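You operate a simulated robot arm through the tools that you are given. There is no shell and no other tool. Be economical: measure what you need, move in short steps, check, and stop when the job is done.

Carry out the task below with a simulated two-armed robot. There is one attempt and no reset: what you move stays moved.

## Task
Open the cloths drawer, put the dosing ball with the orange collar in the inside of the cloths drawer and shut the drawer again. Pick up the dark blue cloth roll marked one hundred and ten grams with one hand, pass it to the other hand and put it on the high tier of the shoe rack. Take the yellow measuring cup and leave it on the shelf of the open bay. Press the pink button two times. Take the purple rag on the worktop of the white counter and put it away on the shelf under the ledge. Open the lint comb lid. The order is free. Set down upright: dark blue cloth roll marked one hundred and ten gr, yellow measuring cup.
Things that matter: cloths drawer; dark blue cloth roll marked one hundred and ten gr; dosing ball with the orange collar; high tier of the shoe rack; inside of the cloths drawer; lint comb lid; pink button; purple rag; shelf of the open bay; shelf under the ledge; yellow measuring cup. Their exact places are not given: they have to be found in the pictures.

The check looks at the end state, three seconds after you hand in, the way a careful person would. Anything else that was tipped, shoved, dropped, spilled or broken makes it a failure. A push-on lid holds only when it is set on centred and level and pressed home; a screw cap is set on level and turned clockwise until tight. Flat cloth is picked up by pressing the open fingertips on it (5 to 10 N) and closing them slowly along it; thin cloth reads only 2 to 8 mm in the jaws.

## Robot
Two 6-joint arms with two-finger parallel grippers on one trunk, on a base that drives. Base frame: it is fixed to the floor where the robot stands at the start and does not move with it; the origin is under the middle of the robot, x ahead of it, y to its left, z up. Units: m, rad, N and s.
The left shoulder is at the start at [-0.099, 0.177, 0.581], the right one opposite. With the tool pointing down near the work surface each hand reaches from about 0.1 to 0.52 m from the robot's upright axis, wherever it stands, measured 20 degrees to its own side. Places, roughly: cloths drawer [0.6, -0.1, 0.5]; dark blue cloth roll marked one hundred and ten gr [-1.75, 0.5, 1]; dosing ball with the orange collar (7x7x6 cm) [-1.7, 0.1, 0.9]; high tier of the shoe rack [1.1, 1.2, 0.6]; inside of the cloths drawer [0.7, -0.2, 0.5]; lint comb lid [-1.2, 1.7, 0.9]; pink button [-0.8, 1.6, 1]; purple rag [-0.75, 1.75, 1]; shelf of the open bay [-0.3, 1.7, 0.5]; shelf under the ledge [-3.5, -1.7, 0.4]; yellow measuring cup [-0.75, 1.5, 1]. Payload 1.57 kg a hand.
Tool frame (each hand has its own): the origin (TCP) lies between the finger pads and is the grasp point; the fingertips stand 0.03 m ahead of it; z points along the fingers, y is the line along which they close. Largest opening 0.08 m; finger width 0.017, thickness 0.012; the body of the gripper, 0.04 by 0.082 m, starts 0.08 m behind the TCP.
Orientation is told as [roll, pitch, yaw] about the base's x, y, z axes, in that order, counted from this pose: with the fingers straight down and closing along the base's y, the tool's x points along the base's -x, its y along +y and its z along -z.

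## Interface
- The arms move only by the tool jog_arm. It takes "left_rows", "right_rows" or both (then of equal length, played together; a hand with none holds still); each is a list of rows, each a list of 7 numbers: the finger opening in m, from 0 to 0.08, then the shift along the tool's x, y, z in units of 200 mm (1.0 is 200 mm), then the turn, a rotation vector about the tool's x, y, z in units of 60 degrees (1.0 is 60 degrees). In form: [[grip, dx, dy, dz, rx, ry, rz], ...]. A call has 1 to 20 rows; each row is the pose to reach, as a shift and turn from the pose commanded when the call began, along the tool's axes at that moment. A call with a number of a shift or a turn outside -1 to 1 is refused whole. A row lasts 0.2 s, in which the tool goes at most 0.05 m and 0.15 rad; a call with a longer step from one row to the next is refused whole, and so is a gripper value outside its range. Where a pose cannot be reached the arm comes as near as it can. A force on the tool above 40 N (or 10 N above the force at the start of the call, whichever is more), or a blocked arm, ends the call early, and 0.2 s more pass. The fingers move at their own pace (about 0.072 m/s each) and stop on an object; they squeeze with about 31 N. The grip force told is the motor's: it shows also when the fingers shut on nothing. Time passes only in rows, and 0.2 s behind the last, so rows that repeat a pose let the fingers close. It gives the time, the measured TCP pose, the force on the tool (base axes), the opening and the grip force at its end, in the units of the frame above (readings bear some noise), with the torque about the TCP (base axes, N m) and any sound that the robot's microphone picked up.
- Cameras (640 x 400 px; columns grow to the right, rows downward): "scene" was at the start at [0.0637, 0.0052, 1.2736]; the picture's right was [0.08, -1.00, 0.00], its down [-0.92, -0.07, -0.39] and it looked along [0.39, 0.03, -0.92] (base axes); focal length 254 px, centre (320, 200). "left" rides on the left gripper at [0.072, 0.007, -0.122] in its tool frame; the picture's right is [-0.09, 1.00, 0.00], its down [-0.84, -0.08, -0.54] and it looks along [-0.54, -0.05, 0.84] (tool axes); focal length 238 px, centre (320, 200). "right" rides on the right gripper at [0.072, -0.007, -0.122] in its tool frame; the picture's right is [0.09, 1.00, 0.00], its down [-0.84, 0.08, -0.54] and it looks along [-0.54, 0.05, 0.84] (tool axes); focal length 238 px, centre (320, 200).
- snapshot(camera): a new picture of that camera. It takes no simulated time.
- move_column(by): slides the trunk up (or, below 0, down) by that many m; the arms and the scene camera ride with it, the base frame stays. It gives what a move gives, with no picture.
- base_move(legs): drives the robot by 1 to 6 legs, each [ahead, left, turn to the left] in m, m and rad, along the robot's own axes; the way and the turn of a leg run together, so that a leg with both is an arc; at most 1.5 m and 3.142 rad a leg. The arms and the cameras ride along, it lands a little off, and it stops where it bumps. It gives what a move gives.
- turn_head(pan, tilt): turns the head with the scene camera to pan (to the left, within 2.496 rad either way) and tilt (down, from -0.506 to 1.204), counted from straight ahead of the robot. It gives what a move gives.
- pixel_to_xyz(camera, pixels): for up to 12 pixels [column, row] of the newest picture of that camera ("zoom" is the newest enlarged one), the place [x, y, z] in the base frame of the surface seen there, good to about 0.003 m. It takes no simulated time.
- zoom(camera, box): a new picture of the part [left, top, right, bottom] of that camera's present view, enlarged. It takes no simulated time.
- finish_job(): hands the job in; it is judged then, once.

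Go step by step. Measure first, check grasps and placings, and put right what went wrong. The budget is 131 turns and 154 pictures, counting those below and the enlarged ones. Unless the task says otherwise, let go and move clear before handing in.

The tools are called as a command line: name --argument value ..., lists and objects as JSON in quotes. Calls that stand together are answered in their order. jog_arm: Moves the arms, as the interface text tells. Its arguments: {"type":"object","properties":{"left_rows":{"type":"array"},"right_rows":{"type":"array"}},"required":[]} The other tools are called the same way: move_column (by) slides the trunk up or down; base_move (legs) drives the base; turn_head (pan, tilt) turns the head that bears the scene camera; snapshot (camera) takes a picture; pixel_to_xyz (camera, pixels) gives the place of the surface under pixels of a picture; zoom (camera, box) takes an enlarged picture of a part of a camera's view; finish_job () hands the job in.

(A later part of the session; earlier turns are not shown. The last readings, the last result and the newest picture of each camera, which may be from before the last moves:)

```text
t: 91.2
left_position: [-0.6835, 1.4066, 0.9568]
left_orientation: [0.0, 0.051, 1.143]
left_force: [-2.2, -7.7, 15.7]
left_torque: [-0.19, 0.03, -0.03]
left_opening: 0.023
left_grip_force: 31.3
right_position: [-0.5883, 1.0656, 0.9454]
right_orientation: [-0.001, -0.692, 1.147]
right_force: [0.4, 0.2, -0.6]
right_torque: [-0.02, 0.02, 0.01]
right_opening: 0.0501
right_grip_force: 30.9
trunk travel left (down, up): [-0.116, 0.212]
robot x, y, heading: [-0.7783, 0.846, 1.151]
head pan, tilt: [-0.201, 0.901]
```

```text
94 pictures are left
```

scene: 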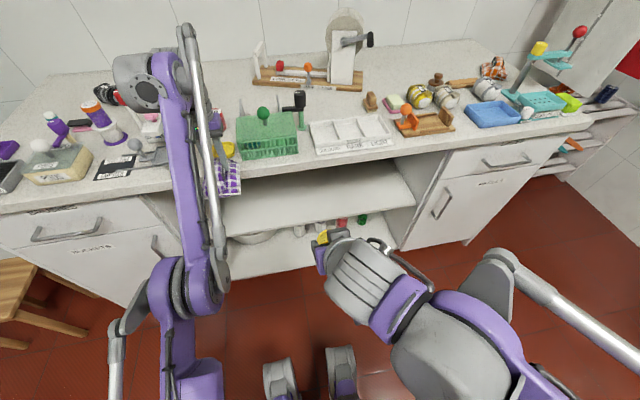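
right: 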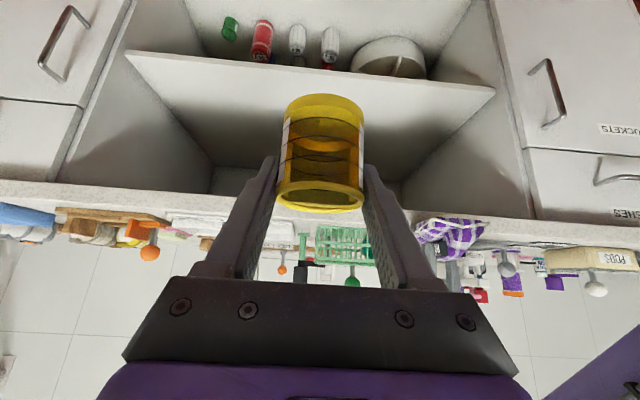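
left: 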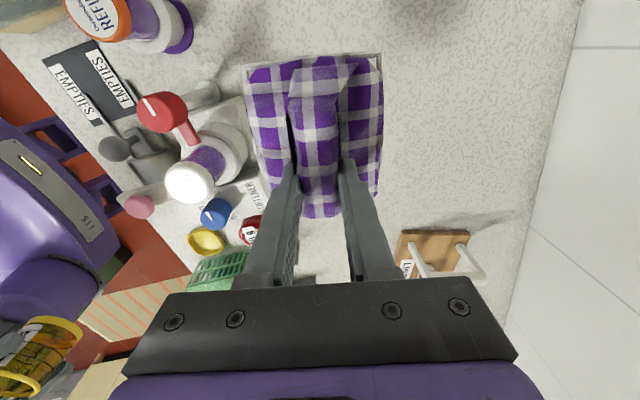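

The left hand failed to retract and the rag pressed on the counter edge (force stop). I'll raise the trunk, back the base away, and inspect for damage.

move_column --by 0.15

base_move --legs '[[-0.22, 0, 0]]'

snapshot --camera "scene"

snapshot --camera "left"

zoom --camera "scene" --box '[100, 60, 340, 220]'

```text
t: 93.0
left_position: [-0.6829, 1.408, 1.1061]
left_orientation: [-0.001, 0.053, 1.142]
left_force: [-1.3, -0.3, 0.3]
left_torque: [-0.03, -0.02, -0.01]
left_opening: 0.0229
left_grip_force: 30.7
right_position: [-0.5876, 1.0667, 1.0958]
right_orientation: [0.0, -0.691, 1.149]
right_force: [-0.2, -0.6, 0.1]
right_torque: [0.01, 0.0, -0.01]
right_opening: 0.0501
right_grip_force: 31.1
trunk travel left (down, up): [-0.266, 0.062]
robot x, y, heading: [-0.7802, 0.8466, 1.146]
head pan, tilt: [-0.201, 0.901]
```

```text
t: 94.7
left_position: [-0.7754, 1.2061, 1.1068]
left_orientation: [-0.001, 0.052, 1.15]
left_force: [-0.6, 0.2, -1.0]
left_torque: [0.02, -0.01, 0.01]
left_opening: 0.023
left_grip_force: 30.8
right_position: [-0.6797, 0.8675, 1.0963]
right_orientation: [0.001, -0.691, 1.154]
right_force: [0.0, 0.9, -0.1]
right_torque: [0.03, 0.01, 0.02]
right_opening: 0.0501
right_grip_force: 31.2
trunk travel left (down, up): [-0.266, 0.062]
robot x, y, heading: [-0.8696, 0.6419, 1.151]
head pan, tilt: [-0.201, 0.901]
```

```text
93 pictures are left
```

scene: 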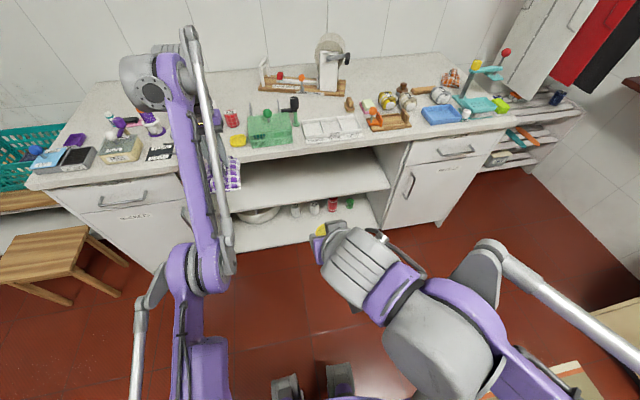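

```text
92 pictures are left
```

left: 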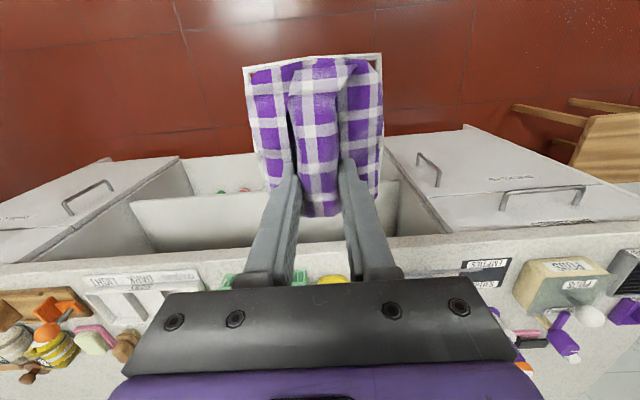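

```text
2.50 times, centred on (220, 140) of scene
```

zoom: 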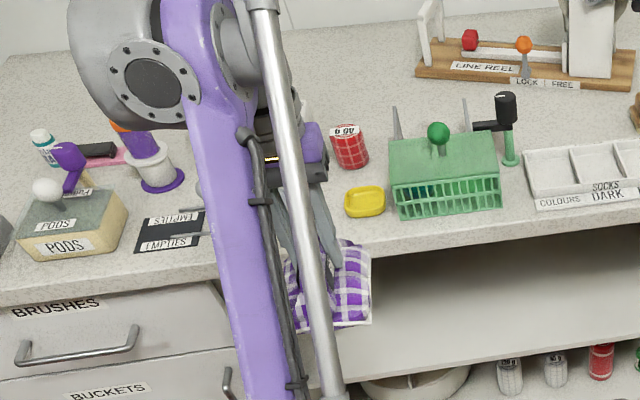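

The rag is still held and the counter items look in place. I'm clear of the counter now, so I'll test which way the left hand can retract: back and down.

jog_arm --left_rows '[[0, 0.15, 0, 0.15, 0, 0, 0], [0, 0.3, 0, 0.3, 0, 0, 0], [0, 0.45, 0, 0.45, 0, 0, 0], [0, 0.6, 0, 0.6, 0, 0, 0]]'

```text
t: 95.7
left_position: [-0.7663, 1.2105, 0.9876]
left_orientation: [0.002, 0.055, 1.148]
left_force: [-0.4, 0.6, -1.7]
left_torque: [-0.04, 0.0, -0.03]
left_opening: 0.0227
left_grip_force: 30.8
left hand out of reach, approached as far as the arm can: row 1, 2, 3, 4
right_position: [-0.6779, 0.8698, 1.096]
right_orientation: [-0.001, -0.691, 1.153]
right_force: [0.2, -0.2, -0.3]
right_torque: [-0.05, 0.03, 0.0]
right_opening: 0.0502
right_grip_force: 30.8
trunk travel left (down, up): [-0.266, 0.062]
robot x, y, heading: [-0.8718, 0.6394, 1.15]
head pan, tilt: [-0.201, 0.901]
```

The left hand goes down but not back; the arm looks stuck straight (singular). I'll try to unlock it with a combined tilt and inward move.

jog_arm --left_rows '[[0, 0.05, 0.1, 0.1, 0, -0.13, 0], [0, 0.15, 0.2, 0.15, 0, -0.26, 0], [0, 0.3, 0.2, 0.2, 0, -0.39, 0], [0, 0.45, 0.2, 0.2, 0, -0.52, 0], [0, 0.6, 0.2, 0.2, 0, -0.65, 0], [0, 0.75, 0.2, 0.2, 0, -0.78, 0], [0, 0.9, 0.2, 0.2, 0, -0.9, 0], [0, 1.0, 0.2, 0.2, 0, -0.9, 0]]'

turn_head --pan 0.3 --tilt 0.9

snapshot --camera "scene"

```text
t: 97.5
left_position: [-0.7354, 1.399, 1.0699]
left_orientation: [0.002, -0.891, 1.15]
left_force: [-0.1, -0.8, -1.4]
left_torque: [0.0, 0.02, -0.01]
left_opening: 0.0231
left_grip_force: 31.2
left hand out of reach, approached as far as the arm can: row 1, 2, 3, 4, 5, 6, 7, 8
right_position: [-0.6781, 0.8675, 1.0957]
right_orientation: [-0.001, -0.693, 1.154]
right_force: [-0.2, 0.5, -0.6]
right_torque: [-0.01, 0.0, -0.01]
right_opening: 0.0503
right_grip_force: 31.0
trunk travel left (down, up): [-0.266, 0.062]
robot x, y, heading: [-0.8691, 0.643, 1.157]
head pan, tilt: [-0.201, 0.901]
```

```text
t: 98.4
left_position: [-0.7354, 1.3979, 1.0689]
left_orientation: [0.001, -0.889, 1.148]
left_force: [-0.6, 0.0, 0.0]
left_torque: [0.01, 0.02, -0.01]
left_opening: 0.0229
left_grip_force: 31.2
right_position: [-0.6794, 0.8679, 1.0961]
right_orientation: [0.001, -0.692, 1.154]
right_force: [-0.1, -0.2, -0.7]
right_torque: [0.0, -0.01, -0.06]
right_opening: 0.0504
right_grip_force: 31.6
trunk travel left (down, up): [-0.266, 0.062]
robot x, y, heading: [-0.8705, 0.6453, 1.147]
head pan, tilt: [0.3, 0.901]
```

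```text
90 pictures are left
```

scene: 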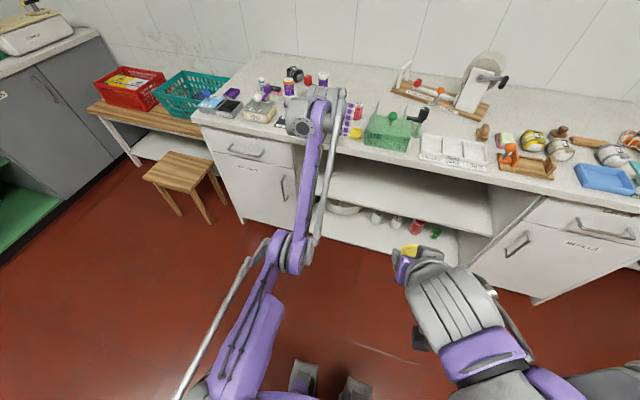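

The wrist can't come inward, which fits an elbow that flipped when overextended. I'll extend it fully out and up to straighten it, then bring it down and in so the elbow bends the right way.

jog_arm --left_rows '[[0, -0.2, 0, 0, 0, 0, 0], [0, -0.4, 0, 0, 0, 0, 0], [0, -0.6, 0, 0, 0, 0, 0], [0, -0.8, 0, 0, 0, 0, 0], [0, -1.0, 0, 0, 0, 0, 0]]'

jog_arm --left_rows '[[0, -0.2, 0, 0, 0, 0, 0], [0, -0.4, 0, 0, 0, 0, 0], [0, -0.6, 0, 0, 0, 0, 0], [0, -0.8, 0, 0, 0, 0, 0], [0, -1.0, 0, 0, 0, 0, 0]]'

```text
t: 99.6
left_position: [-0.7193, 1.4335, 1.1581]
left_orientation: [0.002, -0.891, 1.148]
left_force: [0.6, -0.4, -1.0]
left_torque: [-0.01, -0.02, 0.03]
left_opening: 0.023
left_grip_force: 30.5
left hand out of reach, approached as far as the arm can: row 3, 4, 5
right_position: [-0.6793, 0.8678, 1.0949]
right_orientation: [0.001, -0.691, 1.154]
right_force: [0.9, -0.2, -0.2]
right_torque: [-0.01, 0.05, 0.01]
right_opening: 0.0503
right_grip_force: 31.3
trunk travel left (down, up): [-0.266, 0.062]
robot x, y, heading: [-0.8699, 0.6445, 1.154]
head pan, tilt: [0.3, 0.901]
```

```text
t: 100.8
left_position: [-0.7293, 1.412, 1.1974]
left_orientation: [0.004, -0.89, 1.147]
left_force: [-0.7, -0.8, -1.0]
left_torque: [0.03, 0.02, 0.01]
left_opening: 0.023
left_grip_force: 31.1
left hand out of reach, approached as far as the arm can: row 1, 2, 3, 4, 5
right_position: [-0.6785, 0.8667, 1.0962]
right_orientation: [0.0, -0.693, 1.154]
right_force: [-0.1, 0.8, -0.1]
right_torque: [-0.01, -0.03, 0.0]
right_opening: 0.0502
right_grip_force: 30.6
trunk travel left (down, up): [-0.266, 0.062]
robot x, y, heading: [-0.871, 0.6446, 1.154]
head pan, tilt: [0.3, 0.901]
```

Fully extended now. I'll bring it down and in.

jog_arm --left_rows '[[0, 0.15, 0, 0.15, 0, 0, 0], [0, 0.3, 0, 0.3, 0, 0, 0], [0, 0.45, 0, 0.45, 0, 0, 0], [0, 0.6, 0, 0.55, 0, 0, 0], [0, 0.8, 0, 0.55, 0, 0, 0], [0, 1.0, 0, 0.55, 0, 0, 0]]'

jog_arm --left_rows '[[0, 0.2, 0, 0, 0, 0, 0], [0, 0.4, 0, 0, 0, 0, 0], [0, 0.6, 0, 0, 0, 0, 0], [0, 0.6, 0, -0.2, 0, 0, 0], [0, 0.6, 0, -0.4, 0, 0, 0]]'

snapshot --camera "scene"

```text
t: 102.2
left_position: [-0.7237, 1.428, 1.0429]
left_orientation: [0.003, -0.888, 1.149]
left_force: [-0.5, -0.2, -1.0]
left_torque: [0.01, -0.03, 0.04]
left_opening: 0.0231
left_grip_force: 31.2
left hand out of reach, approached as far as the arm can: row 4, 5, 6
right_position: [-0.6782, 0.8665, 1.0966]
right_orientation: [0.0, -0.691, 1.153]
right_force: [0.9, -0.1, 0.6]
right_torque: [0.04, 0.0, 0.02]
right_opening: 0.0506
right_grip_force: 31.2
trunk travel left (down, up): [-0.266, 0.062]
robot x, y, heading: [-0.869, 0.6435, 1.153]
head pan, tilt: [0.3, 0.901]
```

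```text
t: 103.4
left_position: [-0.7389, 1.4008, 1.0696]
left_orientation: [-0.001, -0.889, 1.15]
left_force: [0.2, -0.5, -0.6]
left_torque: [-0.02, 0.01, -0.02]
left_opening: 0.0229
left_grip_force: 31.0
left hand out of reach, approached as far as the arm can: row 1, 2, 3, 4, 5
right_position: [-0.6789, 0.8688, 1.0952]
right_orientation: [0.0, -0.691, 1.154]
right_force: [-0.4, 0.2, 0.0]
right_torque: [-0.03, -0.04, 0.01]
right_opening: 0.05
right_grip_force: 30.9
trunk travel left (down, up): [-0.266, 0.062]
robot x, y, heading: [-0.8717, 0.6426, 1.152]
head pan, tilt: [0.3, 0.901]
```

```text
89 pictures are left
```

scene: 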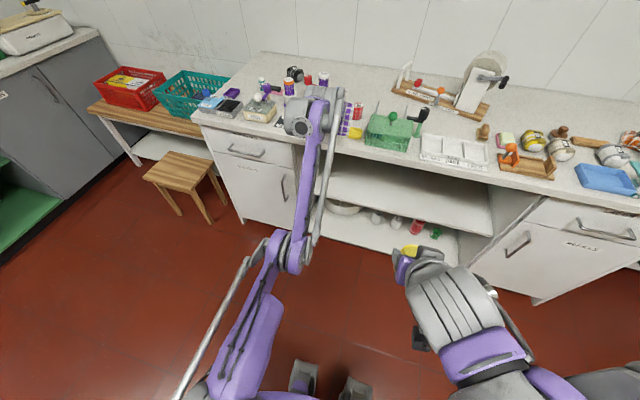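

The hand is still at an inner boundary. I'll turn the robot to face the open aisle for space, then extend outward, sweep down while straight, and pull in, so the elbow passes through to the other side.

base_move --legs '[[0, 0, -1.15]]'

jog_arm --left_rows '[[0, -0.157, 0, 0.194, 0, 0, 0], [0, -0.29, 0, 0.36, 0, 0, 0], [0, -0.09, 0, 0.507, 0, 0, 0], [0, 0.1, 0, 0.66, 0, 0, 0], [0, 0.3, 0, 0.82, 0, 0, 0], [0, 0.46, 0, 0.95, 0, 0, 0], [0, 0.6, 0, 0.8, 0, 0, 0], [0, 0.75, 0, 0.6, 0, 0, 0], [0, 0.9, 0, 0.4, 0, 0, 0]]'

snapshot --camera "scene"

```text
t: 106.7
left_position: [-0.1279, 0.8349, 1.0712]
left_orientation: [0.0, -0.888, 0.0]
left_force: [0.4, -0.5, -0.7]
left_torque: [0.0, -0.01, 0.0]
left_opening: 0.0231
left_grip_force: 30.7
right_position: [-0.5877, 0.561, 1.0959]
right_orientation: [-0.001, -0.69, 0.005]
right_force: [0.4, 0.1, -0.3]
right_torque: [0.01, 0.03, 0.01]
right_opening: 0.0499
right_grip_force: 31.4
trunk travel left (down, up): [-0.266, 0.062]
robot x, y, heading: [-0.8662, 0.6458, 0.004]
head pan, tilt: [0.3, 0.901]
```

```text
refused: row 5 steps farther than a row can; nothing moved
```

```text
88 pictures are left
```

scene: 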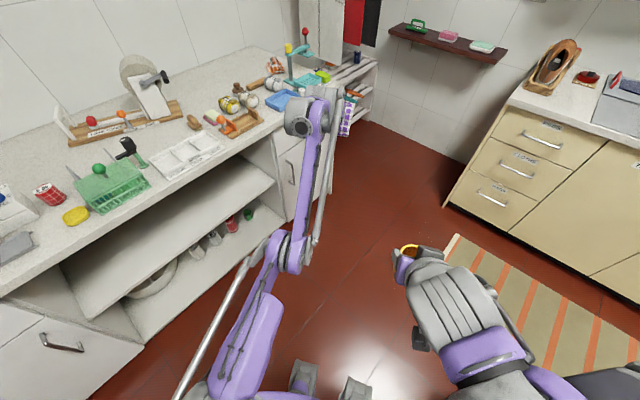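

The space ahead is clear. I'll redo the sequence with shorter steps.

jog_arm --left_rows '[[0, -0.145, 0, 0.18, 0, 0, 0], [0, -0.28, 0, 0.35, 0, 0, 0], [0, -0.1, 0, 0.48, 0, 0, 0], [0, 0.08, 0, 0.62, 0, 0, 0], [0, 0.26, 0, 0.76, 0, 0, 0], [0, 0.44, 0, 0.9, 0, 0, 0], [0, 0.59, 0, 0.78, 0, 0, 0], [0, 0.73, 0, 0.6, 0, 0, 0], [0, 0.87, 0, 0.42, 0, 0, 0]]'

snapshot --camera "scene"

```text
t: 108.7
left_position: [-0.012, 0.838, 0.9015]
left_orientation: [0.0, -0.889, -0.001]
left_force: [-0.7, 0.0, -0.8]
left_torque: [0.0, 0.04, 0.01]
left_opening: 0.0228
left_grip_force: 31.2
left hand out of reach, approached as far as the arm can: row 2, 5, 6, 7, 8, 9
right_position: [-0.587, 0.5602, 1.0957]
right_orientation: [-0.001, -0.691, 0.004]
right_force: [-0.1, -0.1, -0.1]
right_torque: [0.0, 0.01, 0.05]
right_opening: 0.05
right_grip_force: 31.1
trunk travel left (down, up): [-0.266, 0.062]
robot x, y, heading: [-0.8719, 0.6442, 0.004]
head pan, tilt: [0.3, 0.901]
```

```text
87 pictures are left
```

scene: 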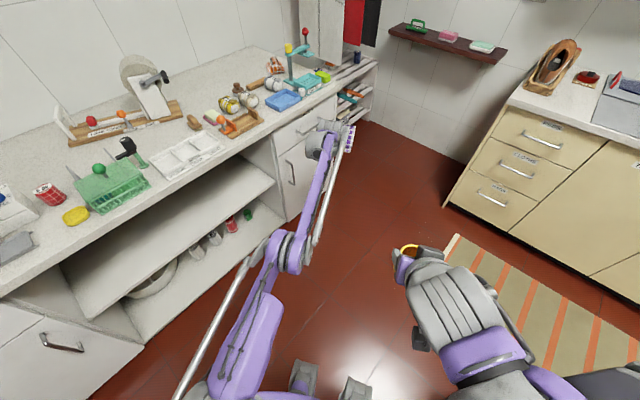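

Between pictures the upper arm hasn't moved, only the forearm. I'll measure the arm's joints to understand its shape.

pixel_to_xyz --camera "scene" --pixels '[[292, 240], [318, 140], [312, 190], [260, 290], [235, 350], [250, 320], [410, 265], [450, 300], [500, 380]]'

turn_head --pan 1.0 --tilt 1.15

snapshot --camera "scene"

```text
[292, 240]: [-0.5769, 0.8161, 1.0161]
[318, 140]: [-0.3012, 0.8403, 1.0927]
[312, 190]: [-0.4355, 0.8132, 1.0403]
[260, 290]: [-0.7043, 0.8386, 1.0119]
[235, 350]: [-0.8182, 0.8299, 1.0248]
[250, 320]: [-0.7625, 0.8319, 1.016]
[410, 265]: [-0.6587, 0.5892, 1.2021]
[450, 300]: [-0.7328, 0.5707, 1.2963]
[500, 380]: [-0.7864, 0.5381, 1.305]
```

```text
t: 109.7
left_position: [-0.012, 0.8376, 0.8992]
left_orientation: [0.001, -0.885, 0.0]
left_force: [-0.1, -0.2, -0.1]
left_torque: [0.0, 0.0, 0.01]
left_opening: 0.0229
left_grip_force: 31.4
right_position: [-0.588, 0.5606, 1.0954]
right_orientation: [0.0, -0.693, 0.006]
right_force: [-0.7, 0.2, -0.6]
right_torque: [0.02, 0.04, -0.04]
right_opening: 0.0503
right_grip_force: 30.7
trunk travel left (down, up): [-0.266, 0.062]
robot x, y, heading: [-0.8713, 0.6442, 0.004]
head pan, tilt: [1.0, 1.15]
```

```text
86 pictures are left
```

scene: 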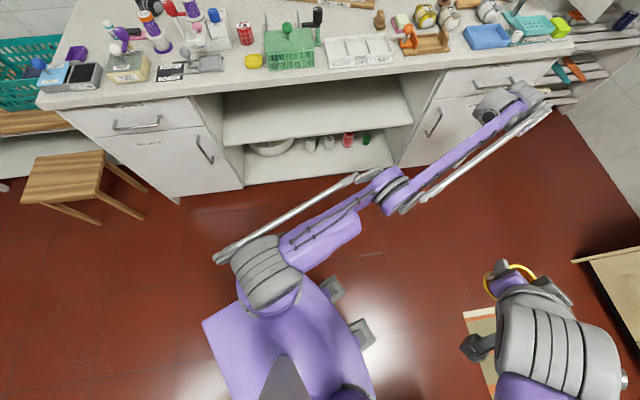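

Now it's clear. The upper arm is horizontal (its limit) with the forearm rising above it, so the elbow is bent the wrong way. Sweeping the hand well down past straight should put it on the good side.

jog_arm --left_rows '[[0, 0.18, 0, 0.14, 0, 0, 0], [0, 0.36, 0, 0.28, 0, 0, 0], [0, 0.54, 0, 0.42, 0, 0, 0], [0, 0.72, 0, 0.57, 0, 0, 0], [0, 0.9, 0, 0.72, 0, 0, 0], [0, 1.0, 0, 0.8, 0, 0, 0]]'

jog_arm --left_rows '[[0, 0.15, 0, -0.19, 0, 0, 0], [0, 0.3, 0, -0.38, 0, 0, 0], [0, 0.45, 0, -0.57, 0, 0, 0], [0, 0.6, 0, -0.76, 0, 0, 0], [0, 0.75, 0, -0.95, 0, 0, 0]]'

snapshot --camera "scene"

```text
t: 111.1
left_position: [-0.0381, 0.8362, 0.6616]
left_orientation: [0.002, -0.889, 0.001]
left_force: [-0.1, 0.2, -0.3]
left_torque: [0.01, 0.0, 0.02]
left_opening: 0.0231
left_grip_force: 30.8
left hand out of reach, approached as far as the arm can: row 1, 2, 5, 6
right_position: [-0.5878, 0.5609, 1.0963]
right_orientation: [-0.002, -0.692, 0.006]
right_force: [-0.6, 0.5, -1.3]
right_torque: [0.04, -0.01, 0.03]
right_opening: 0.0504
right_grip_force: 31.5
trunk travel left (down, up): [-0.266, 0.062]
robot x, y, heading: [-0.8706, 0.6409, 0.003]
head pan, tilt: [1.0, 1.15]
```

```text
t: 112.3
left_position: [-0.2851, 0.8349, 0.6671]
left_orientation: [0.001, -0.888, 0.0]
left_force: [0.2, -0.4, 0.7]
left_torque: [0.02, -0.01, -0.02]
left_opening: 0.023
left_grip_force: 31.2
right_position: [-0.5876, 0.5605, 1.0954]
right_orientation: [-0.001, -0.693, 0.005]
right_force: [0.6, 0.0, -0.5]
right_torque: [0.03, -0.01, 0.02]
right_opening: 0.0505
right_grip_force: 31.2
trunk travel left (down, up): [-0.266, 0.062]
robot x, y, heading: [-0.8694, 0.6419, 0.008]
head pan, tilt: [1.0, 1.15]
```

```text
85 pictures are left
```

scene: 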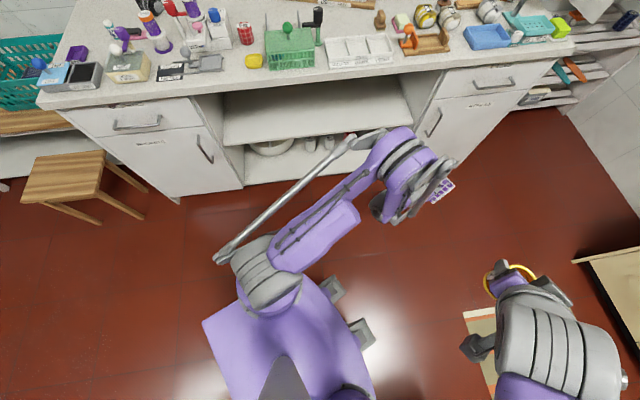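

The arm unlocked: the hand moved in freely. Next I'll bring the left hand to a compact carry pose, vertical.

jog_arm --left_rows '[[0, -0.02, 0.04, -0.14, 0, 0.12, 0], [0, -0.04, 0.08, -0.27, 0, 0.24, 0], [0, -0.06, 0.12, -0.41, 0, 0.36, 0], [0, -0.08, 0.16, -0.54, 0, 0.48, 0], [0, -0.1, 0.2, -0.68, 0, 0.6, 0], [0, -0.12, 0.25, -0.81, 0, 0.72, 0], [0, -0.135, 0.3, -0.945, 0, 0.845, 0]]'

turn_head --pan 0.9 --tilt 0.85

zoom --camera "scene" --box '[60, 20, 460, 270]'

```text
t: 113.9
left_position: [-0.4141, 0.8936, 0.8081]
left_orientation: [0.0, -0.001, 0.001]
left_force: [-0.4, 0.4, -0.7]
left_torque: [0.01, -0.01, 0.0]
left_opening: 0.0231
left_grip_force: 31.0
right_position: [-0.5864, 0.5602, 1.0957]
right_orientation: [0.0, -0.69, 0.005]
right_force: [-0.3, -0.3, 0.7]
right_torque: [0.01, -0.02, -0.02]
right_opening: 0.05
right_grip_force: 30.4
trunk travel left (down, up): [-0.266, 0.062]
robot x, y, heading: [-0.8678, 0.6443, -0.001]
head pan, tilt: [1.0, 1.15]
```

```text
t: 114.7
left_position: [-0.4124, 0.8947, 0.8079]
left_orientation: [0.002, -0.006, 0.0]
left_force: [-0.5, -0.6, -0.3]
left_torque: [0.0, 0.01, 0.01]
left_opening: 0.0229
left_grip_force: 31.3
right_position: [-0.5867, 0.5617, 1.0945]
right_orientation: [0.0, -0.691, 0.006]
right_force: [0.4, 0.5, -0.8]
right_torque: [0.01, 0.01, 0.02]
right_opening: 0.0499
right_grip_force: 30.7
trunk travel left (down, up): [-0.266, 0.062]
robot x, y, heading: [-0.8709, 0.6411, 0.0]
head pan, tilt: [0.901, 0.85]
```

```text
1.60 times, centred on (260, 145) of scene
```

zoom: 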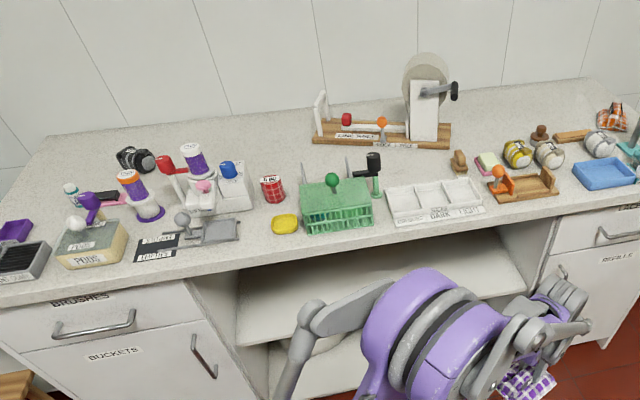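

All counter items are where they were. I'll turn back toward the bay, tuck the left hand in, then lower the trunk.

base_move --legs '[[0, 0, 1.148]]'

jog_arm --left_rows '[[0, 0.2, 0.05, 0, 0, 0, 0], [0, 0.4, 0.1, 0, 0, 0, 0], [0, 0.6, 0.15, 0, 0, 0, 0], [0, 0.8, 0.2, 0, 0, 0, 0], [0, 1.0, 0.25, 0, 0, 0, 0]]'

move_column --by -0.26

```text
t: 118.0
left_position: [-0.915, 1.164, 0.8075]
left_orientation: [-0.001, -0.004, 1.156]
left_force: [0.7, -0.2, -0.8]
left_torque: [0.03, 0.03, -0.03]
left_opening: 0.0228
left_grip_force: 30.5
right_position: [-0.6808, 0.8685, 1.0958]
right_orientation: [0.0, -0.69, 1.162]
right_force: [0.6, 0.1, -0.1]
right_torque: [0.03, -0.02, -0.03]
right_opening: 0.0502
right_grip_force: 30.8
trunk travel left (down, up): [-0.266, 0.062]
robot x, y, heading: [-0.8688, 0.6472, 1.158]
head pan, tilt: [0.901, 0.85]
```

```text
t: 119.2
left_position: [-1.0425, 1.0, 0.8081]
left_orientation: [0.001, -0.004, 1.156]
left_force: [0.3, -0.4, -1.2]
left_torque: [0.02, 0.01, 0.0]
left_opening: 0.0228
left_grip_force: 31.1
right_position: [-0.6811, 0.8685, 1.0957]
right_orientation: [-0.002, -0.694, 1.162]
right_force: [0.0, -0.1, 0.7]
right_torque: [0.02, 0.0, -0.02]
right_opening: 0.0504
right_grip_force: 31.6
trunk travel left (down, up): [-0.266, 0.062]
robot x, y, heading: [-0.8709, 0.6411, 1.161]
head pan, tilt: [0.901, 0.85]
```

```text
t: 121.9
left_position: [-1.0416, 0.9993, 0.546]
left_orientation: [-0.001, -0.004, 1.156]
left_force: [1.3, 0.5, -1.1]
left_torque: [-0.02, 0.01, 0.01]
left_opening: 0.023
left_grip_force: 31.0
right_position: [-0.6807, 0.8683, 0.8351]
right_orientation: [0.0, -0.691, 1.163]
right_force: [-0.5, -0.2, -0.2]
right_torque: [0.0, 0.0, 0.02]
right_opening: 0.0499
right_grip_force: 31.3
trunk travel left (down, up): [-0.006, 0.322]
robot x, y, heading: [-0.8708, 0.644, 1.163]
head pan, tilt: [0.901, 0.85]
```

Now I'll lower the right hand with the cup to just above shelf height, still outside the bay.

jog_arm --right_rows '[[0.04, 0.053, 0, 0.19, 0, 0, 0], [0.04, 0.106, 0, 0.38, 0, 0, 0], [0.04, 0.159, 0, 0.57, 0, 0, 0], [0.04, 0.212, 0, 0.76, 0, 0, 0], [0.04, 0.265, 0, 0.949, 0, 0, 0]]'

jog_arm --right_rows '[[0.04, 0.021, 0, 0.156, 0, 0, 0], [0.04, 0.042, 0, 0.312, 0, 0, 0], [0.04, 0.062, 0, 0.468, 0, 0, 0]]'

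turn_head --pan -0.3 --tilt 0.8

snapshot --camera "scene"

snapshot --camera "right"

```text
t: 123.1
left_position: [-1.0417, 1.0005, 0.5454]
left_orientation: [-0.001, -0.003, 1.155]
left_force: [-0.4, 0.5, -1.4]
left_torque: [0.01, 0.0, 0.03]
left_opening: 0.0228
left_grip_force: 31.1
right_position: [-0.6468, 0.945, 0.6547]
right_orientation: [-0.002, -0.691, 1.164]
right_force: [0.0, -0.1, -0.2]
right_torque: [0.01, 0.0, 0.0]
right_opening: 0.0504
right_grip_force: 30.9
trunk travel left (down, up): [-0.006, 0.322]
robot x, y, heading: [-0.873, 0.6449, 1.155]
head pan, tilt: [0.901, 0.85]
```

```text
t: 123.9
left_position: [-1.042, 1.0, 0.5457]
left_orientation: [-0.001, -0.005, 1.156]
left_force: [-0.1, -0.4, -0.1]
left_torque: [0.03, 0.02, -0.01]
left_opening: 0.0231
left_grip_force: 30.7
right_position: [-0.6284, 0.9894, 0.5763]
right_orientation: [0.0, -0.689, 1.162]
right_force: [0.2, 0.3, -0.7]
right_torque: [0.01, -0.01, 0.01]
right_opening: 0.0501
right_grip_force: 31.0
trunk travel left (down, up): [-0.006, 0.322]
robot x, y, heading: [-0.8702, 0.6446, 1.158]
head pan, tilt: [0.901, 0.85]
```

```text
t: 125.3
left_position: [-1.0416, 1.0007, 0.5465]
left_orientation: [-0.001, -0.003, 1.156]
left_force: [0.6, 0.4, -0.3]
left_torque: [-0.01, -0.03, -0.01]
left_opening: 0.0229
left_grip_force: 31.3
right_position: [-0.6284, 0.989, 0.5745]
right_orientation: [0.001, -0.692, 1.163]
right_force: [-0.1, 0.7, 0.3]
right_torque: [0.01, 0.0, 0.0]
right_opening: 0.0502
right_grip_force: 30.7
trunk travel left (down, up): [-0.006, 0.322]
robot x, y, heading: [-0.8696, 0.6433, 1.159]
head pan, tilt: [-0.3, 0.799]
```

```text
83 pictures are left
```

scene: 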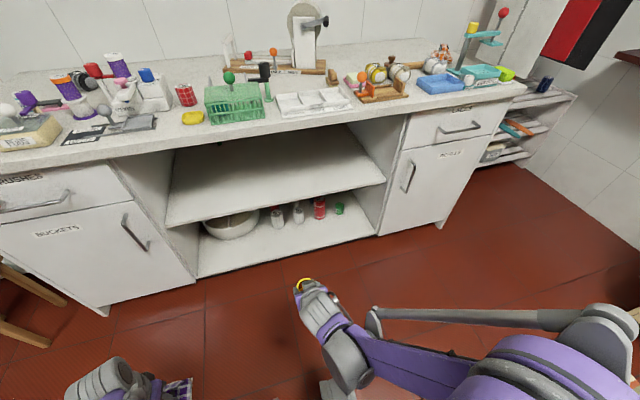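

```text
82 pictures are left
```

right: 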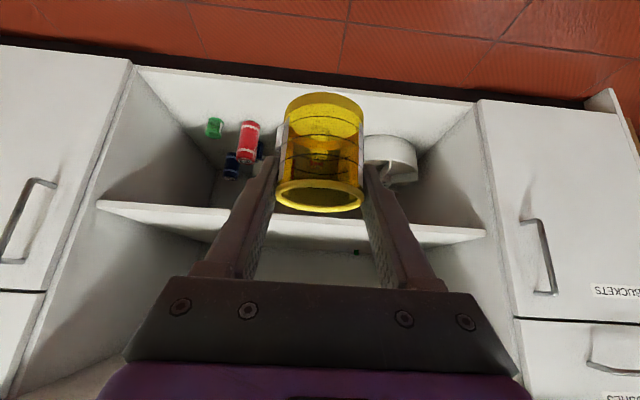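

The cup is just above shelf level outside the bay. I'll measure the shelf's front edge and the counter's underside lip.

pixel_to_xyz --camera "scene" --pixels '[[220, 208], [280, 196], [340, 185], [220, 214], [280, 202], [230, 143], [300, 134], [230, 150], [300, 141], [215, 205]]'

```text
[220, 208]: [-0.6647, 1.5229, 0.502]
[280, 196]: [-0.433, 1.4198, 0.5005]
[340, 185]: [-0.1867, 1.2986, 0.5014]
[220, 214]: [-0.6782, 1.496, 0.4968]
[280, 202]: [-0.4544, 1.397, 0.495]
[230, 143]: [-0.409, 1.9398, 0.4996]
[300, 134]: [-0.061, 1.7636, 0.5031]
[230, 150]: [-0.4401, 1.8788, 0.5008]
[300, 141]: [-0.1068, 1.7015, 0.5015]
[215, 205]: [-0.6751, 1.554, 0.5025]
```

The shelf's front edge is at n=1.086. I'll drive ahead 0.37 m, then reach forward with the arm.

base_move --legs '[[0.37, 0, 0]]'

snapshot --camera "scene"

snapshot --camera "right"

```text
t: 127.7
left_position: [-0.8919, 1.3393, 0.5468]
left_orientation: [-0.001, -0.004, 1.154]
left_force: [-0.3, -1.0, -0.5]
left_torque: [-0.01, 0.0, 0.0]
left_opening: 0.0229
left_grip_force: 31.1
right_position: [-0.4798, 1.3252, 0.5759]
right_orientation: [-0.001, -0.692, 1.157]
right_force: [0.1, -0.5, 0.1]
right_torque: [0.02, 0.01, -0.01]
right_opening: 0.0504
right_grip_force: 30.8
trunk travel left (down, up): [-0.006, 0.322]
robot x, y, heading: [-0.7253, 0.9805, 1.157]
head pan, tilt: [-0.3, 0.799]
```

```text
81 pictures are left
```

scene: 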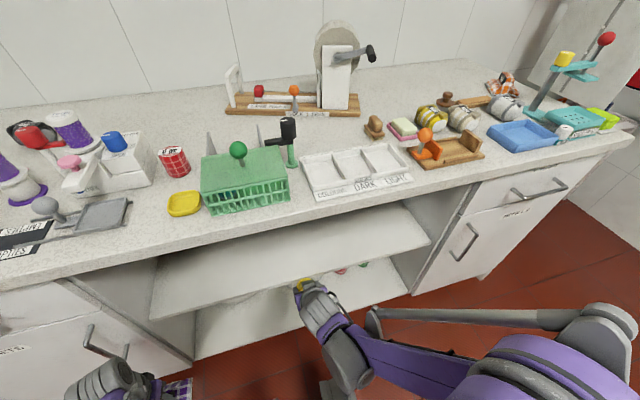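

```text
80 pictures are left
```

right: 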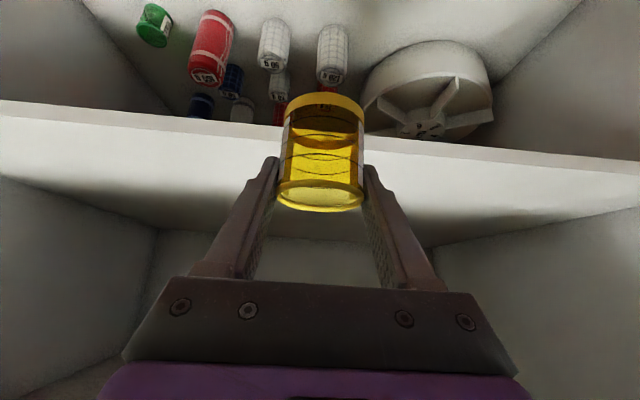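

Cup n≈1.011. I'll reach forward 0.137 m at constant height.

jog_arm --right_rows '[[0.04, -0.132, 0, 0.109, 0, 0, 0], [0.04, -0.264, 0, 0.218, 0, 0, 0], [0.04, -0.396, 0, 0.327, 0, 0, 0], [0.04, -0.528, 0, 0.436, 0, 0, 0], [0.04, -0.528, 0, 0.436, 0, 0, 0]]'

snapshot --camera "right"

snapshot --camera "scene"

```text
t: 128.9
left_position: [-0.8929, 1.3394, 0.5461]
left_orientation: [0.0, -0.004, 1.152]
left_force: [0.2, -0.4, -0.8]
left_torque: [-0.04, -0.02, 0.02]
left_opening: 0.0227
left_grip_force: 30.7
right_position: [-0.4231, 1.4526, 0.5749]
right_orientation: [0.0, -0.69, 1.158]
right_force: [0.0, 0.0, 0.3]
right_torque: [-0.02, -0.01, 0.01]
right_opening: 0.0503
right_grip_force: 31.0
trunk travel left (down, up): [-0.006, 0.322]
robot x, y, heading: [-0.7191, 0.9825, 1.155]
head pan, tilt: [-0.3, 0.799]
```

```text
79 pictures are left
```

right: 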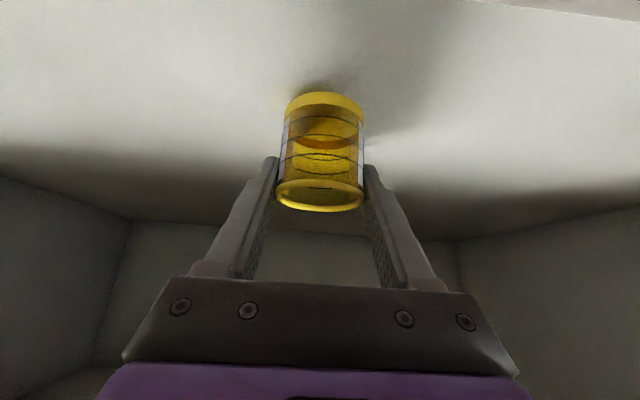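

```text
78 pictures are left
```

scene: 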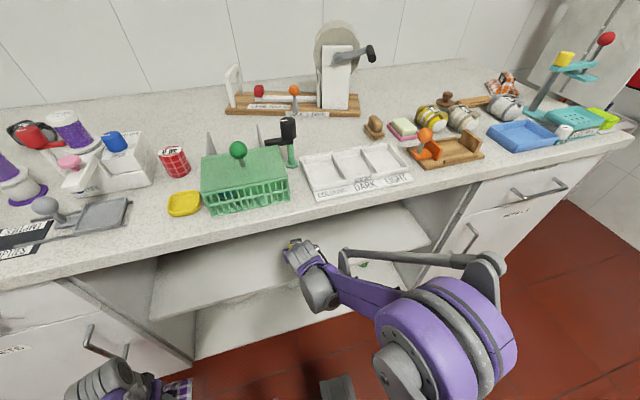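

The cup is over the shelf at n≈1.15. I'll lower it gently about 2.4 cm and check for contact.

jog_arm --right_rows '[[0.04, 0.032, 0, 0.0385, 0, 0, 0], [0.04, 0.058, 0, 0.07, 0, 0, 0], [0.04, 0.067, 0, 0.081, 0, 0, 0], [0.04, 0.073, 0, 0.0885, 0, 0, 0], [0.04, 0.0755, 0, 0.0915, 0, 0, 0]]'

```text
t: 130.1
left_position: [-0.8922, 1.3384, 0.5459]
left_orientation: [0.0, -0.005, 1.153]
left_force: [-0.5, 0.0, -1.0]
left_torque: [-0.02, 0.02, 0.02]
left_opening: 0.0229
left_grip_force: 30.6
right_position: [-0.4244, 1.4515, 0.551]
right_orientation: [-0.001, -0.694, 1.157]
right_force: [2.9, 1.1, 13.2]
right_torque: [0.31, -0.27, -0.04]
right_opening: 0.0497
right_grip_force: 31.1
trunk travel left (down, up): [-0.006, 0.322]
robot x, y, heading: [-0.7252, 0.9837, 1.157]
head pan, tilt: [-0.3, 0.799]
```

It's on the shelf (13 N contact). I'll open the fingers and retreat along the tool axis.

jog_arm --right_rows '[[0.055, -0.003, 0, -0.004, 0, 0, 0], [0.075, -0.003, 0, -0.004, 0, 0, 0], [0.075, -0.003, 0, -0.004, 0, 0, 0], [0.075, -0.003, 0, -0.12, 0, 0, 0], [0.075, 0, 0, -0.25, 0, 0, 0], [0.075, 0.1, 0, -0.4, 0, 0, 0], [0.075, 0.25, 0, -0.55, 0, 0, 0]]'

snapshot --camera "right"

```text
t: 131.7
left_position: [-0.8935, 1.339, 0.5472]
left_orientation: [-0.001, -0.003, 1.153]
left_force: [0.5, -0.6, -0.4]
left_torque: [0.0, -0.04, -0.01]
left_opening: 0.0228
left_grip_force: 31.2
right_position: [-0.4687, 1.3496, 0.6053]
right_orientation: [0.0, -0.692, 1.157]
right_force: [0.2, 0.6, -0.2]
right_torque: [0.01, 0.03, 0.01]
right_opening: 0.075
right_grip_force: 0.0
trunk travel left (down, up): [-0.006, 0.322]
robot x, y, heading: [-0.7174, 0.9804, 1.154]
head pan, tilt: [-0.3, 0.799]
```

```text
77 pictures are left
```

right: 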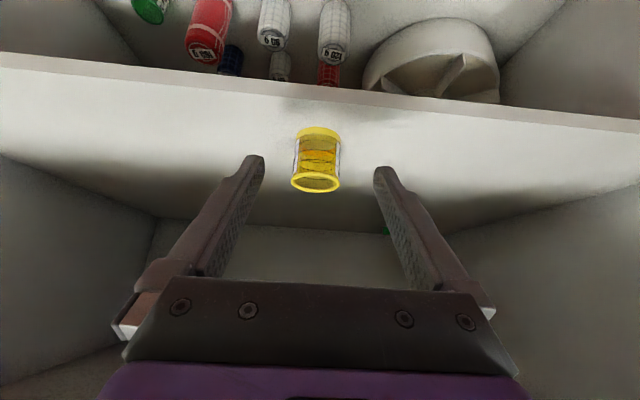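

The cup stands upright on the shelf. I'll back away, straighten the right hand, raise the trunk and slide back along the aisle for the trip to the ledge.

base_move --legs '[[-0.38, 0, 0]]'

jog_arm --right_rows '[[0.075, -0.05, 0, -0.08, 0, 0.13, 0], [0.075, -0.1, 0, -0.15, 0, 0.26, 0], [0.075, -0.15, 0, -0.23, 0, 0.39, 0], [0.075, -0.22, 0, -0.31, 0, 0.52, 0], [0.075, -0.3, 0, -0.38, 0, 0.66, 0]]'

base_move --legs '[[0, -1.0, 0]]'

turn_head --pan 2.45 --tilt 0.45

snapshot --camera "scene"

```text
t: 134.1
left_position: [-1.0443, 0.991, 0.5456]
left_orientation: [0.0, -0.004, 1.151]
left_force: [0.8, 0.7, -0.1]
left_torque: [-0.01, -0.02, -0.04]
left_opening: 0.0229
left_grip_force: 31.0
right_position: [-0.6216, 1.0048, 0.6054]
right_orientation: [-0.002, -0.693, 1.16]
right_force: [0.1, 0.0, -0.6]
right_torque: [-0.01, -0.04, 0.03]
right_opening: 0.0753
right_grip_force: 0.1
trunk travel left (down, up): [-0.006, 0.322]
robot x, y, heading: [-0.8787, 0.6351, 1.157]
head pan, tilt: [-0.3, 0.799]
```

```text
t: 135.3
left_position: [-1.0442, 0.9931, 0.5464]
left_orientation: [0.001, -0.003, 1.151]
left_force: [-0.8, 1.1, -1.5]
left_torque: [-0.02, 0.0, 0.02]
left_opening: 0.0229
left_grip_force: 31.0
right_position: [-0.6223, 1.0034, 0.7018]
right_orientation: [-0.001, 0.002, 1.157]
right_force: [0.6, -0.3, 0.1]
right_torque: [0.02, 0.02, 0.01]
right_opening: 0.0749
right_grip_force: 0.1
trunk travel left (down, up): [-0.006, 0.322]
robot x, y, heading: [-0.8747, 0.6338, 1.159]
head pan, tilt: [-0.3, 0.799]
```

```text
t: 144.4
left_position: [-0.1245, 0.5862, 0.5471]
left_orientation: [0.001, -0.003, 1.152]
left_force: [-0.6, -0.6, -0.8]
left_torque: [0.0, 0.02, 0.0]
left_opening: 0.0229
left_grip_force: 31.4
right_position: [0.2975, 0.5978, 0.7013]
right_orientation: [0.001, -0.001, 1.157]
right_force: [0.5, -0.4, 0.3]
right_torque: [-0.01, -0.03, 0.0]
right_opening: 0.0749
right_grip_force: 0.0
trunk travel left (down, up): [-0.006, 0.322]
robot x, y, heading: [0.0437, 0.2275, 1.156]
head pan, tilt: [-0.3, 0.799]
```

```text
t: 146.8
left_position: [-0.1248, 0.5868, 0.5468]
left_orientation: [-0.002, -0.001, 1.152]
left_force: [0.0, 0.2, -0.4]
left_torque: [0.03, -0.02, 0.0]
left_opening: 0.0229
left_grip_force: 30.7
right_position: [0.298, 0.5972, 0.7007]
right_orientation: [-0.001, -0.001, 1.157]
right_force: [0.5, -0.8, 0.1]
right_torque: [0.0, 0.04, -0.01]
right_opening: 0.0752
right_grip_force: 0.1
trunk travel left (down, up): [-0.006, 0.322]
robot x, y, heading: [0.0473, 0.2306, 1.156]
head pan, tilt: [2.45, 0.45]
```

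```text
76 pictures are left
```

scene: 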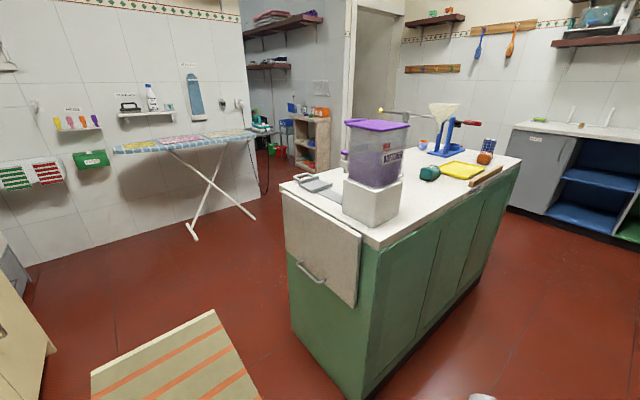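

I see the ledge unit at about (315,140), past the ironing board. I'll measure it and the obstacles, with a zoom.

pixel_to_xyz --camera "scene" --pixels '[[190, 238], [252, 215], [265, 140], [240, 135], [295, 195], [290, 185], [380, 330], [305, 190], [300, 330], [325, 120], [150, 150]]'

zoom --camera "scene" --box '[240, 90, 360, 180]'

pixel_to_xyz --camera "zoom" --pixels '[[300, 110], [440, 140], [380, 330], [320, 300], [330, 230], [400, 240], [470, 240], [350, 180], [420, 180], [330, 250], [440, 340], [300, 320]]'

```text
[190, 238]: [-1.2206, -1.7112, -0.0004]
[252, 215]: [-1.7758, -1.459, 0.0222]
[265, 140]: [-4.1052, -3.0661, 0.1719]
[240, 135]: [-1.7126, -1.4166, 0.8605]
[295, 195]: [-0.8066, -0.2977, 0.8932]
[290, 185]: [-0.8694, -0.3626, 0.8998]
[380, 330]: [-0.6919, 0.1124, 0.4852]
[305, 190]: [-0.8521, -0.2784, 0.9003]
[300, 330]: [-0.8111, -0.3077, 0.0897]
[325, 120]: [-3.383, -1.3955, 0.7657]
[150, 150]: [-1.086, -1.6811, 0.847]
```

```text
4.44 times, centred on (300, 135) of scene
```

zoom: 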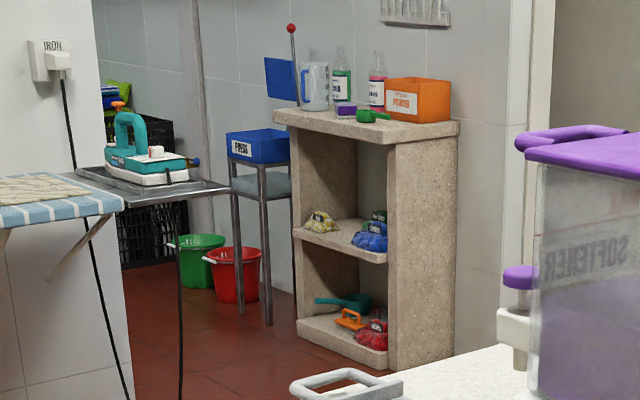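

```text
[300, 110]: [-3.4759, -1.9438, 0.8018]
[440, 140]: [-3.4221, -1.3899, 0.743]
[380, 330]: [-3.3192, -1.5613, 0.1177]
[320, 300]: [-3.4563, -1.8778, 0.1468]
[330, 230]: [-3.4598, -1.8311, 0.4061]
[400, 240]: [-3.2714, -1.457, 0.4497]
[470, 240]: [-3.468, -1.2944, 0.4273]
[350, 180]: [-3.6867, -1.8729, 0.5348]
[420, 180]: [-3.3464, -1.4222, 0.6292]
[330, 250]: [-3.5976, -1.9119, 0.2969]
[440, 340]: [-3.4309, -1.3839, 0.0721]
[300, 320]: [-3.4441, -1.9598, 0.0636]
```

The shelf under the ledge is the middle board of the stone-coloured unit (z≈0.405), with small rags already on it. I'll query a few more obstacle points.

pixel_to_xyz --camera "zoom" --pixels '[[225, 190], [185, 205], [150, 190], [265, 185], [240, 300], [268, 315], [180, 380], [130, 390], [290, 180], [235, 270], [385, 262], [300, 235]]'

turn_head --pan -2.49 --tilt 0.5

snapshot --camera "scene"

```text
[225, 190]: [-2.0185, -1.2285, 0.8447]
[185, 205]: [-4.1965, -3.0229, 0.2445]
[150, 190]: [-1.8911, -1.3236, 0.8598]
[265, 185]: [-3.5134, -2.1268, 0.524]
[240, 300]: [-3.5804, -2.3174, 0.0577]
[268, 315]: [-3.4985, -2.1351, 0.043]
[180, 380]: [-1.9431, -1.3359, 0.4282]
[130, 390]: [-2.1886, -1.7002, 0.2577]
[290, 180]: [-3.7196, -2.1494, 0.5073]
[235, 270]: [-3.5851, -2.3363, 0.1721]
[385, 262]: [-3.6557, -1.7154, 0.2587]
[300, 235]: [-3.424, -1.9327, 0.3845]
```

```text
t: 150.7
left_position: [-0.1242, 0.5874, 0.5449]
left_orientation: [0.0, -0.003, 1.151]
left_force: [0.0, 0.0, -0.3]
left_torque: [0.0, 0.0, -0.02]
left_opening: 0.0231
left_grip_force: 31.0
right_position: [0.2981, 0.5972, 0.7018]
right_orientation: [0.0, 0.001, 1.158]
right_force: [0.2, -0.3, 1.0]
right_torque: [0.01, 0.02, 0.01]
right_opening: 0.0749
right_grip_force: 0.1
trunk travel left (down, up): [-0.006, 0.322]
robot x, y, heading: [0.0432, 0.2284, 1.164]
head pan, tilt: [-2.491, 0.499]
```

```text
74 pictures are left
```

scene: 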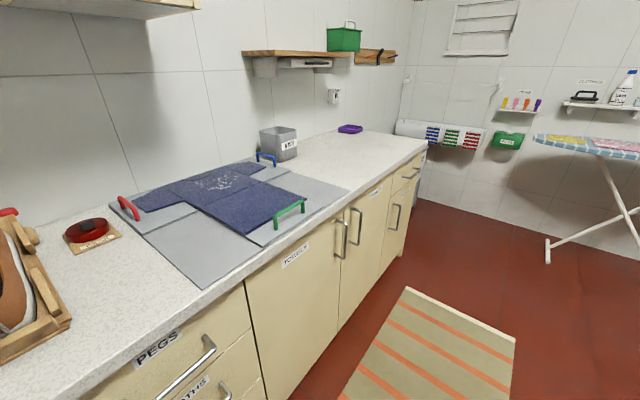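

The gap between the island and the ironing board is about 1.3 m wide. I'll turn to face the shelf unit and drive around the island corner in legs.

base_move --legs '[[0, 0, 1.62], [-0.118, 1.003, 0], [1.084, 0.384, 0]]'

turn_head --pan 0.0 --tilt 0.5

snapshot --camera "scene"

```text
t: 169.2
left_position: [-1.7252, -0.8741, 0.5463]
left_orientation: [0.0, -0.004, 2.77]
left_force: [0.2, -0.1, -1.3]
left_torque: [0.03, -0.01, 0.01]
left_opening: 0.0228
left_grip_force: 30.9
right_position: [-1.7559, -0.453, 0.7008]
right_orientation: [0.001, -0.001, 2.775]
right_force: [-0.4, 1.3, 0.5]
right_torque: [-0.04, 0.03, 0.02]
right_opening: 0.0749
right_grip_force: 0.0
trunk travel left (down, up): [-0.006, 0.322]
robot x, y, heading: [-1.3806, -0.6917, 2.775]
head pan, tilt: [-2.491, 0.499]
```

```text
t: 171.5
left_position: [-1.7259, -0.8748, 0.5467]
left_orientation: [0.0, -0.002, 2.771]
left_force: [-0.2, 0.3, -0.5]
left_torque: [0.03, 0.0, 0.02]
left_opening: 0.0229
left_grip_force: 31.3
right_position: [-1.7563, -0.4526, 0.7026]
right_orientation: [0.0, 0.001, 2.773]
right_force: [-0.5, 0.6, -0.4]
right_torque: [-0.03, 0.01, -0.02]
right_opening: 0.0751
right_grip_force: 0.0
trunk travel left (down, up): [-0.006, 0.322]
robot x, y, heading: [-1.3776, -0.6881, 2.768]
head pan, tilt: [0.0, 0.499]
```

```text
73 pictures are left
```

scene: 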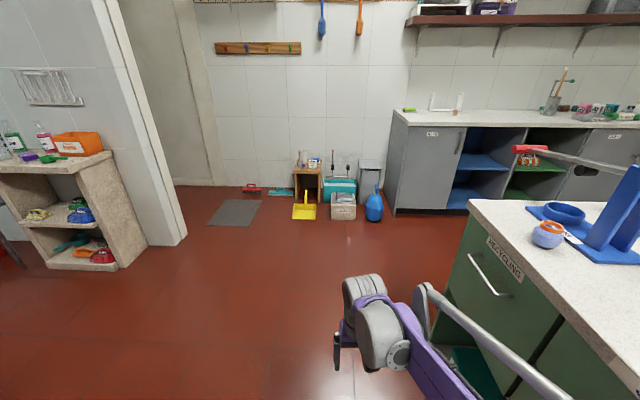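

Path is clear; I also spot the orange-collared dosing ball on the island's far end at (548,233). Continuing to the front of the shelf unit.

base_move --legs '[[0.929, 0.426, 0], [-0.045, 1.1, 0]]'

turn_head --pan 0.0 --tilt 0.7

snapshot --camera "scene"

```text
t: 186.3
left_position: [-3.1185, -1.9691, 0.5456]
left_orientation: [0.0, -0.003, 2.76]
left_force: [-0.4, 0.1, -0.4]
left_torque: [0.0, 0.01, 0.0]
left_opening: 0.0227
left_grip_force: 31.2
right_position: [-3.1448, -1.5464, 0.7015]
right_orientation: [-0.001, 0.0, 2.763]
right_force: [-0.6, 0.5, -0.6]
right_torque: [0.04, -0.01, 0.02]
right_opening: 0.0748
right_grip_force: 0.0
trunk travel left (down, up): [-0.006, 0.322]
robot x, y, heading: [-2.7697, -1.7851, 2.765]
head pan, tilt: [0.0, 0.499]
```

```text
t: 187.1
left_position: [-3.1183, -1.9688, 0.5458]
left_orientation: [0.0, -0.004, 2.761]
left_force: [0.9, -0.3, -0.6]
left_torque: [0.01, 0.02, -0.03]
left_opening: 0.0227
left_grip_force: 30.7
right_position: [-3.1447, -1.5474, 0.7013]
right_orientation: [0.001, -0.001, 2.764]
right_force: [-0.3, -0.4, 0.2]
right_torque: [0.0, -0.03, 0.01]
right_opening: 0.0751
right_grip_force: 0.0
trunk travel left (down, up): [-0.006, 0.322]
robot x, y, heading: [-2.7683, -1.7857, 2.762]
head pan, tilt: [0.0, 0.7]
```

```text
72 pictures are left
```

scene: 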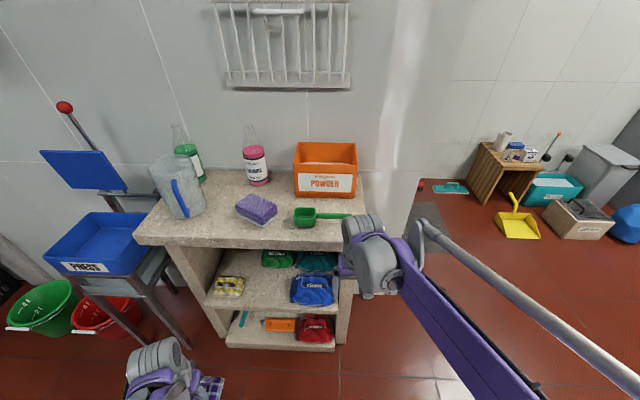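

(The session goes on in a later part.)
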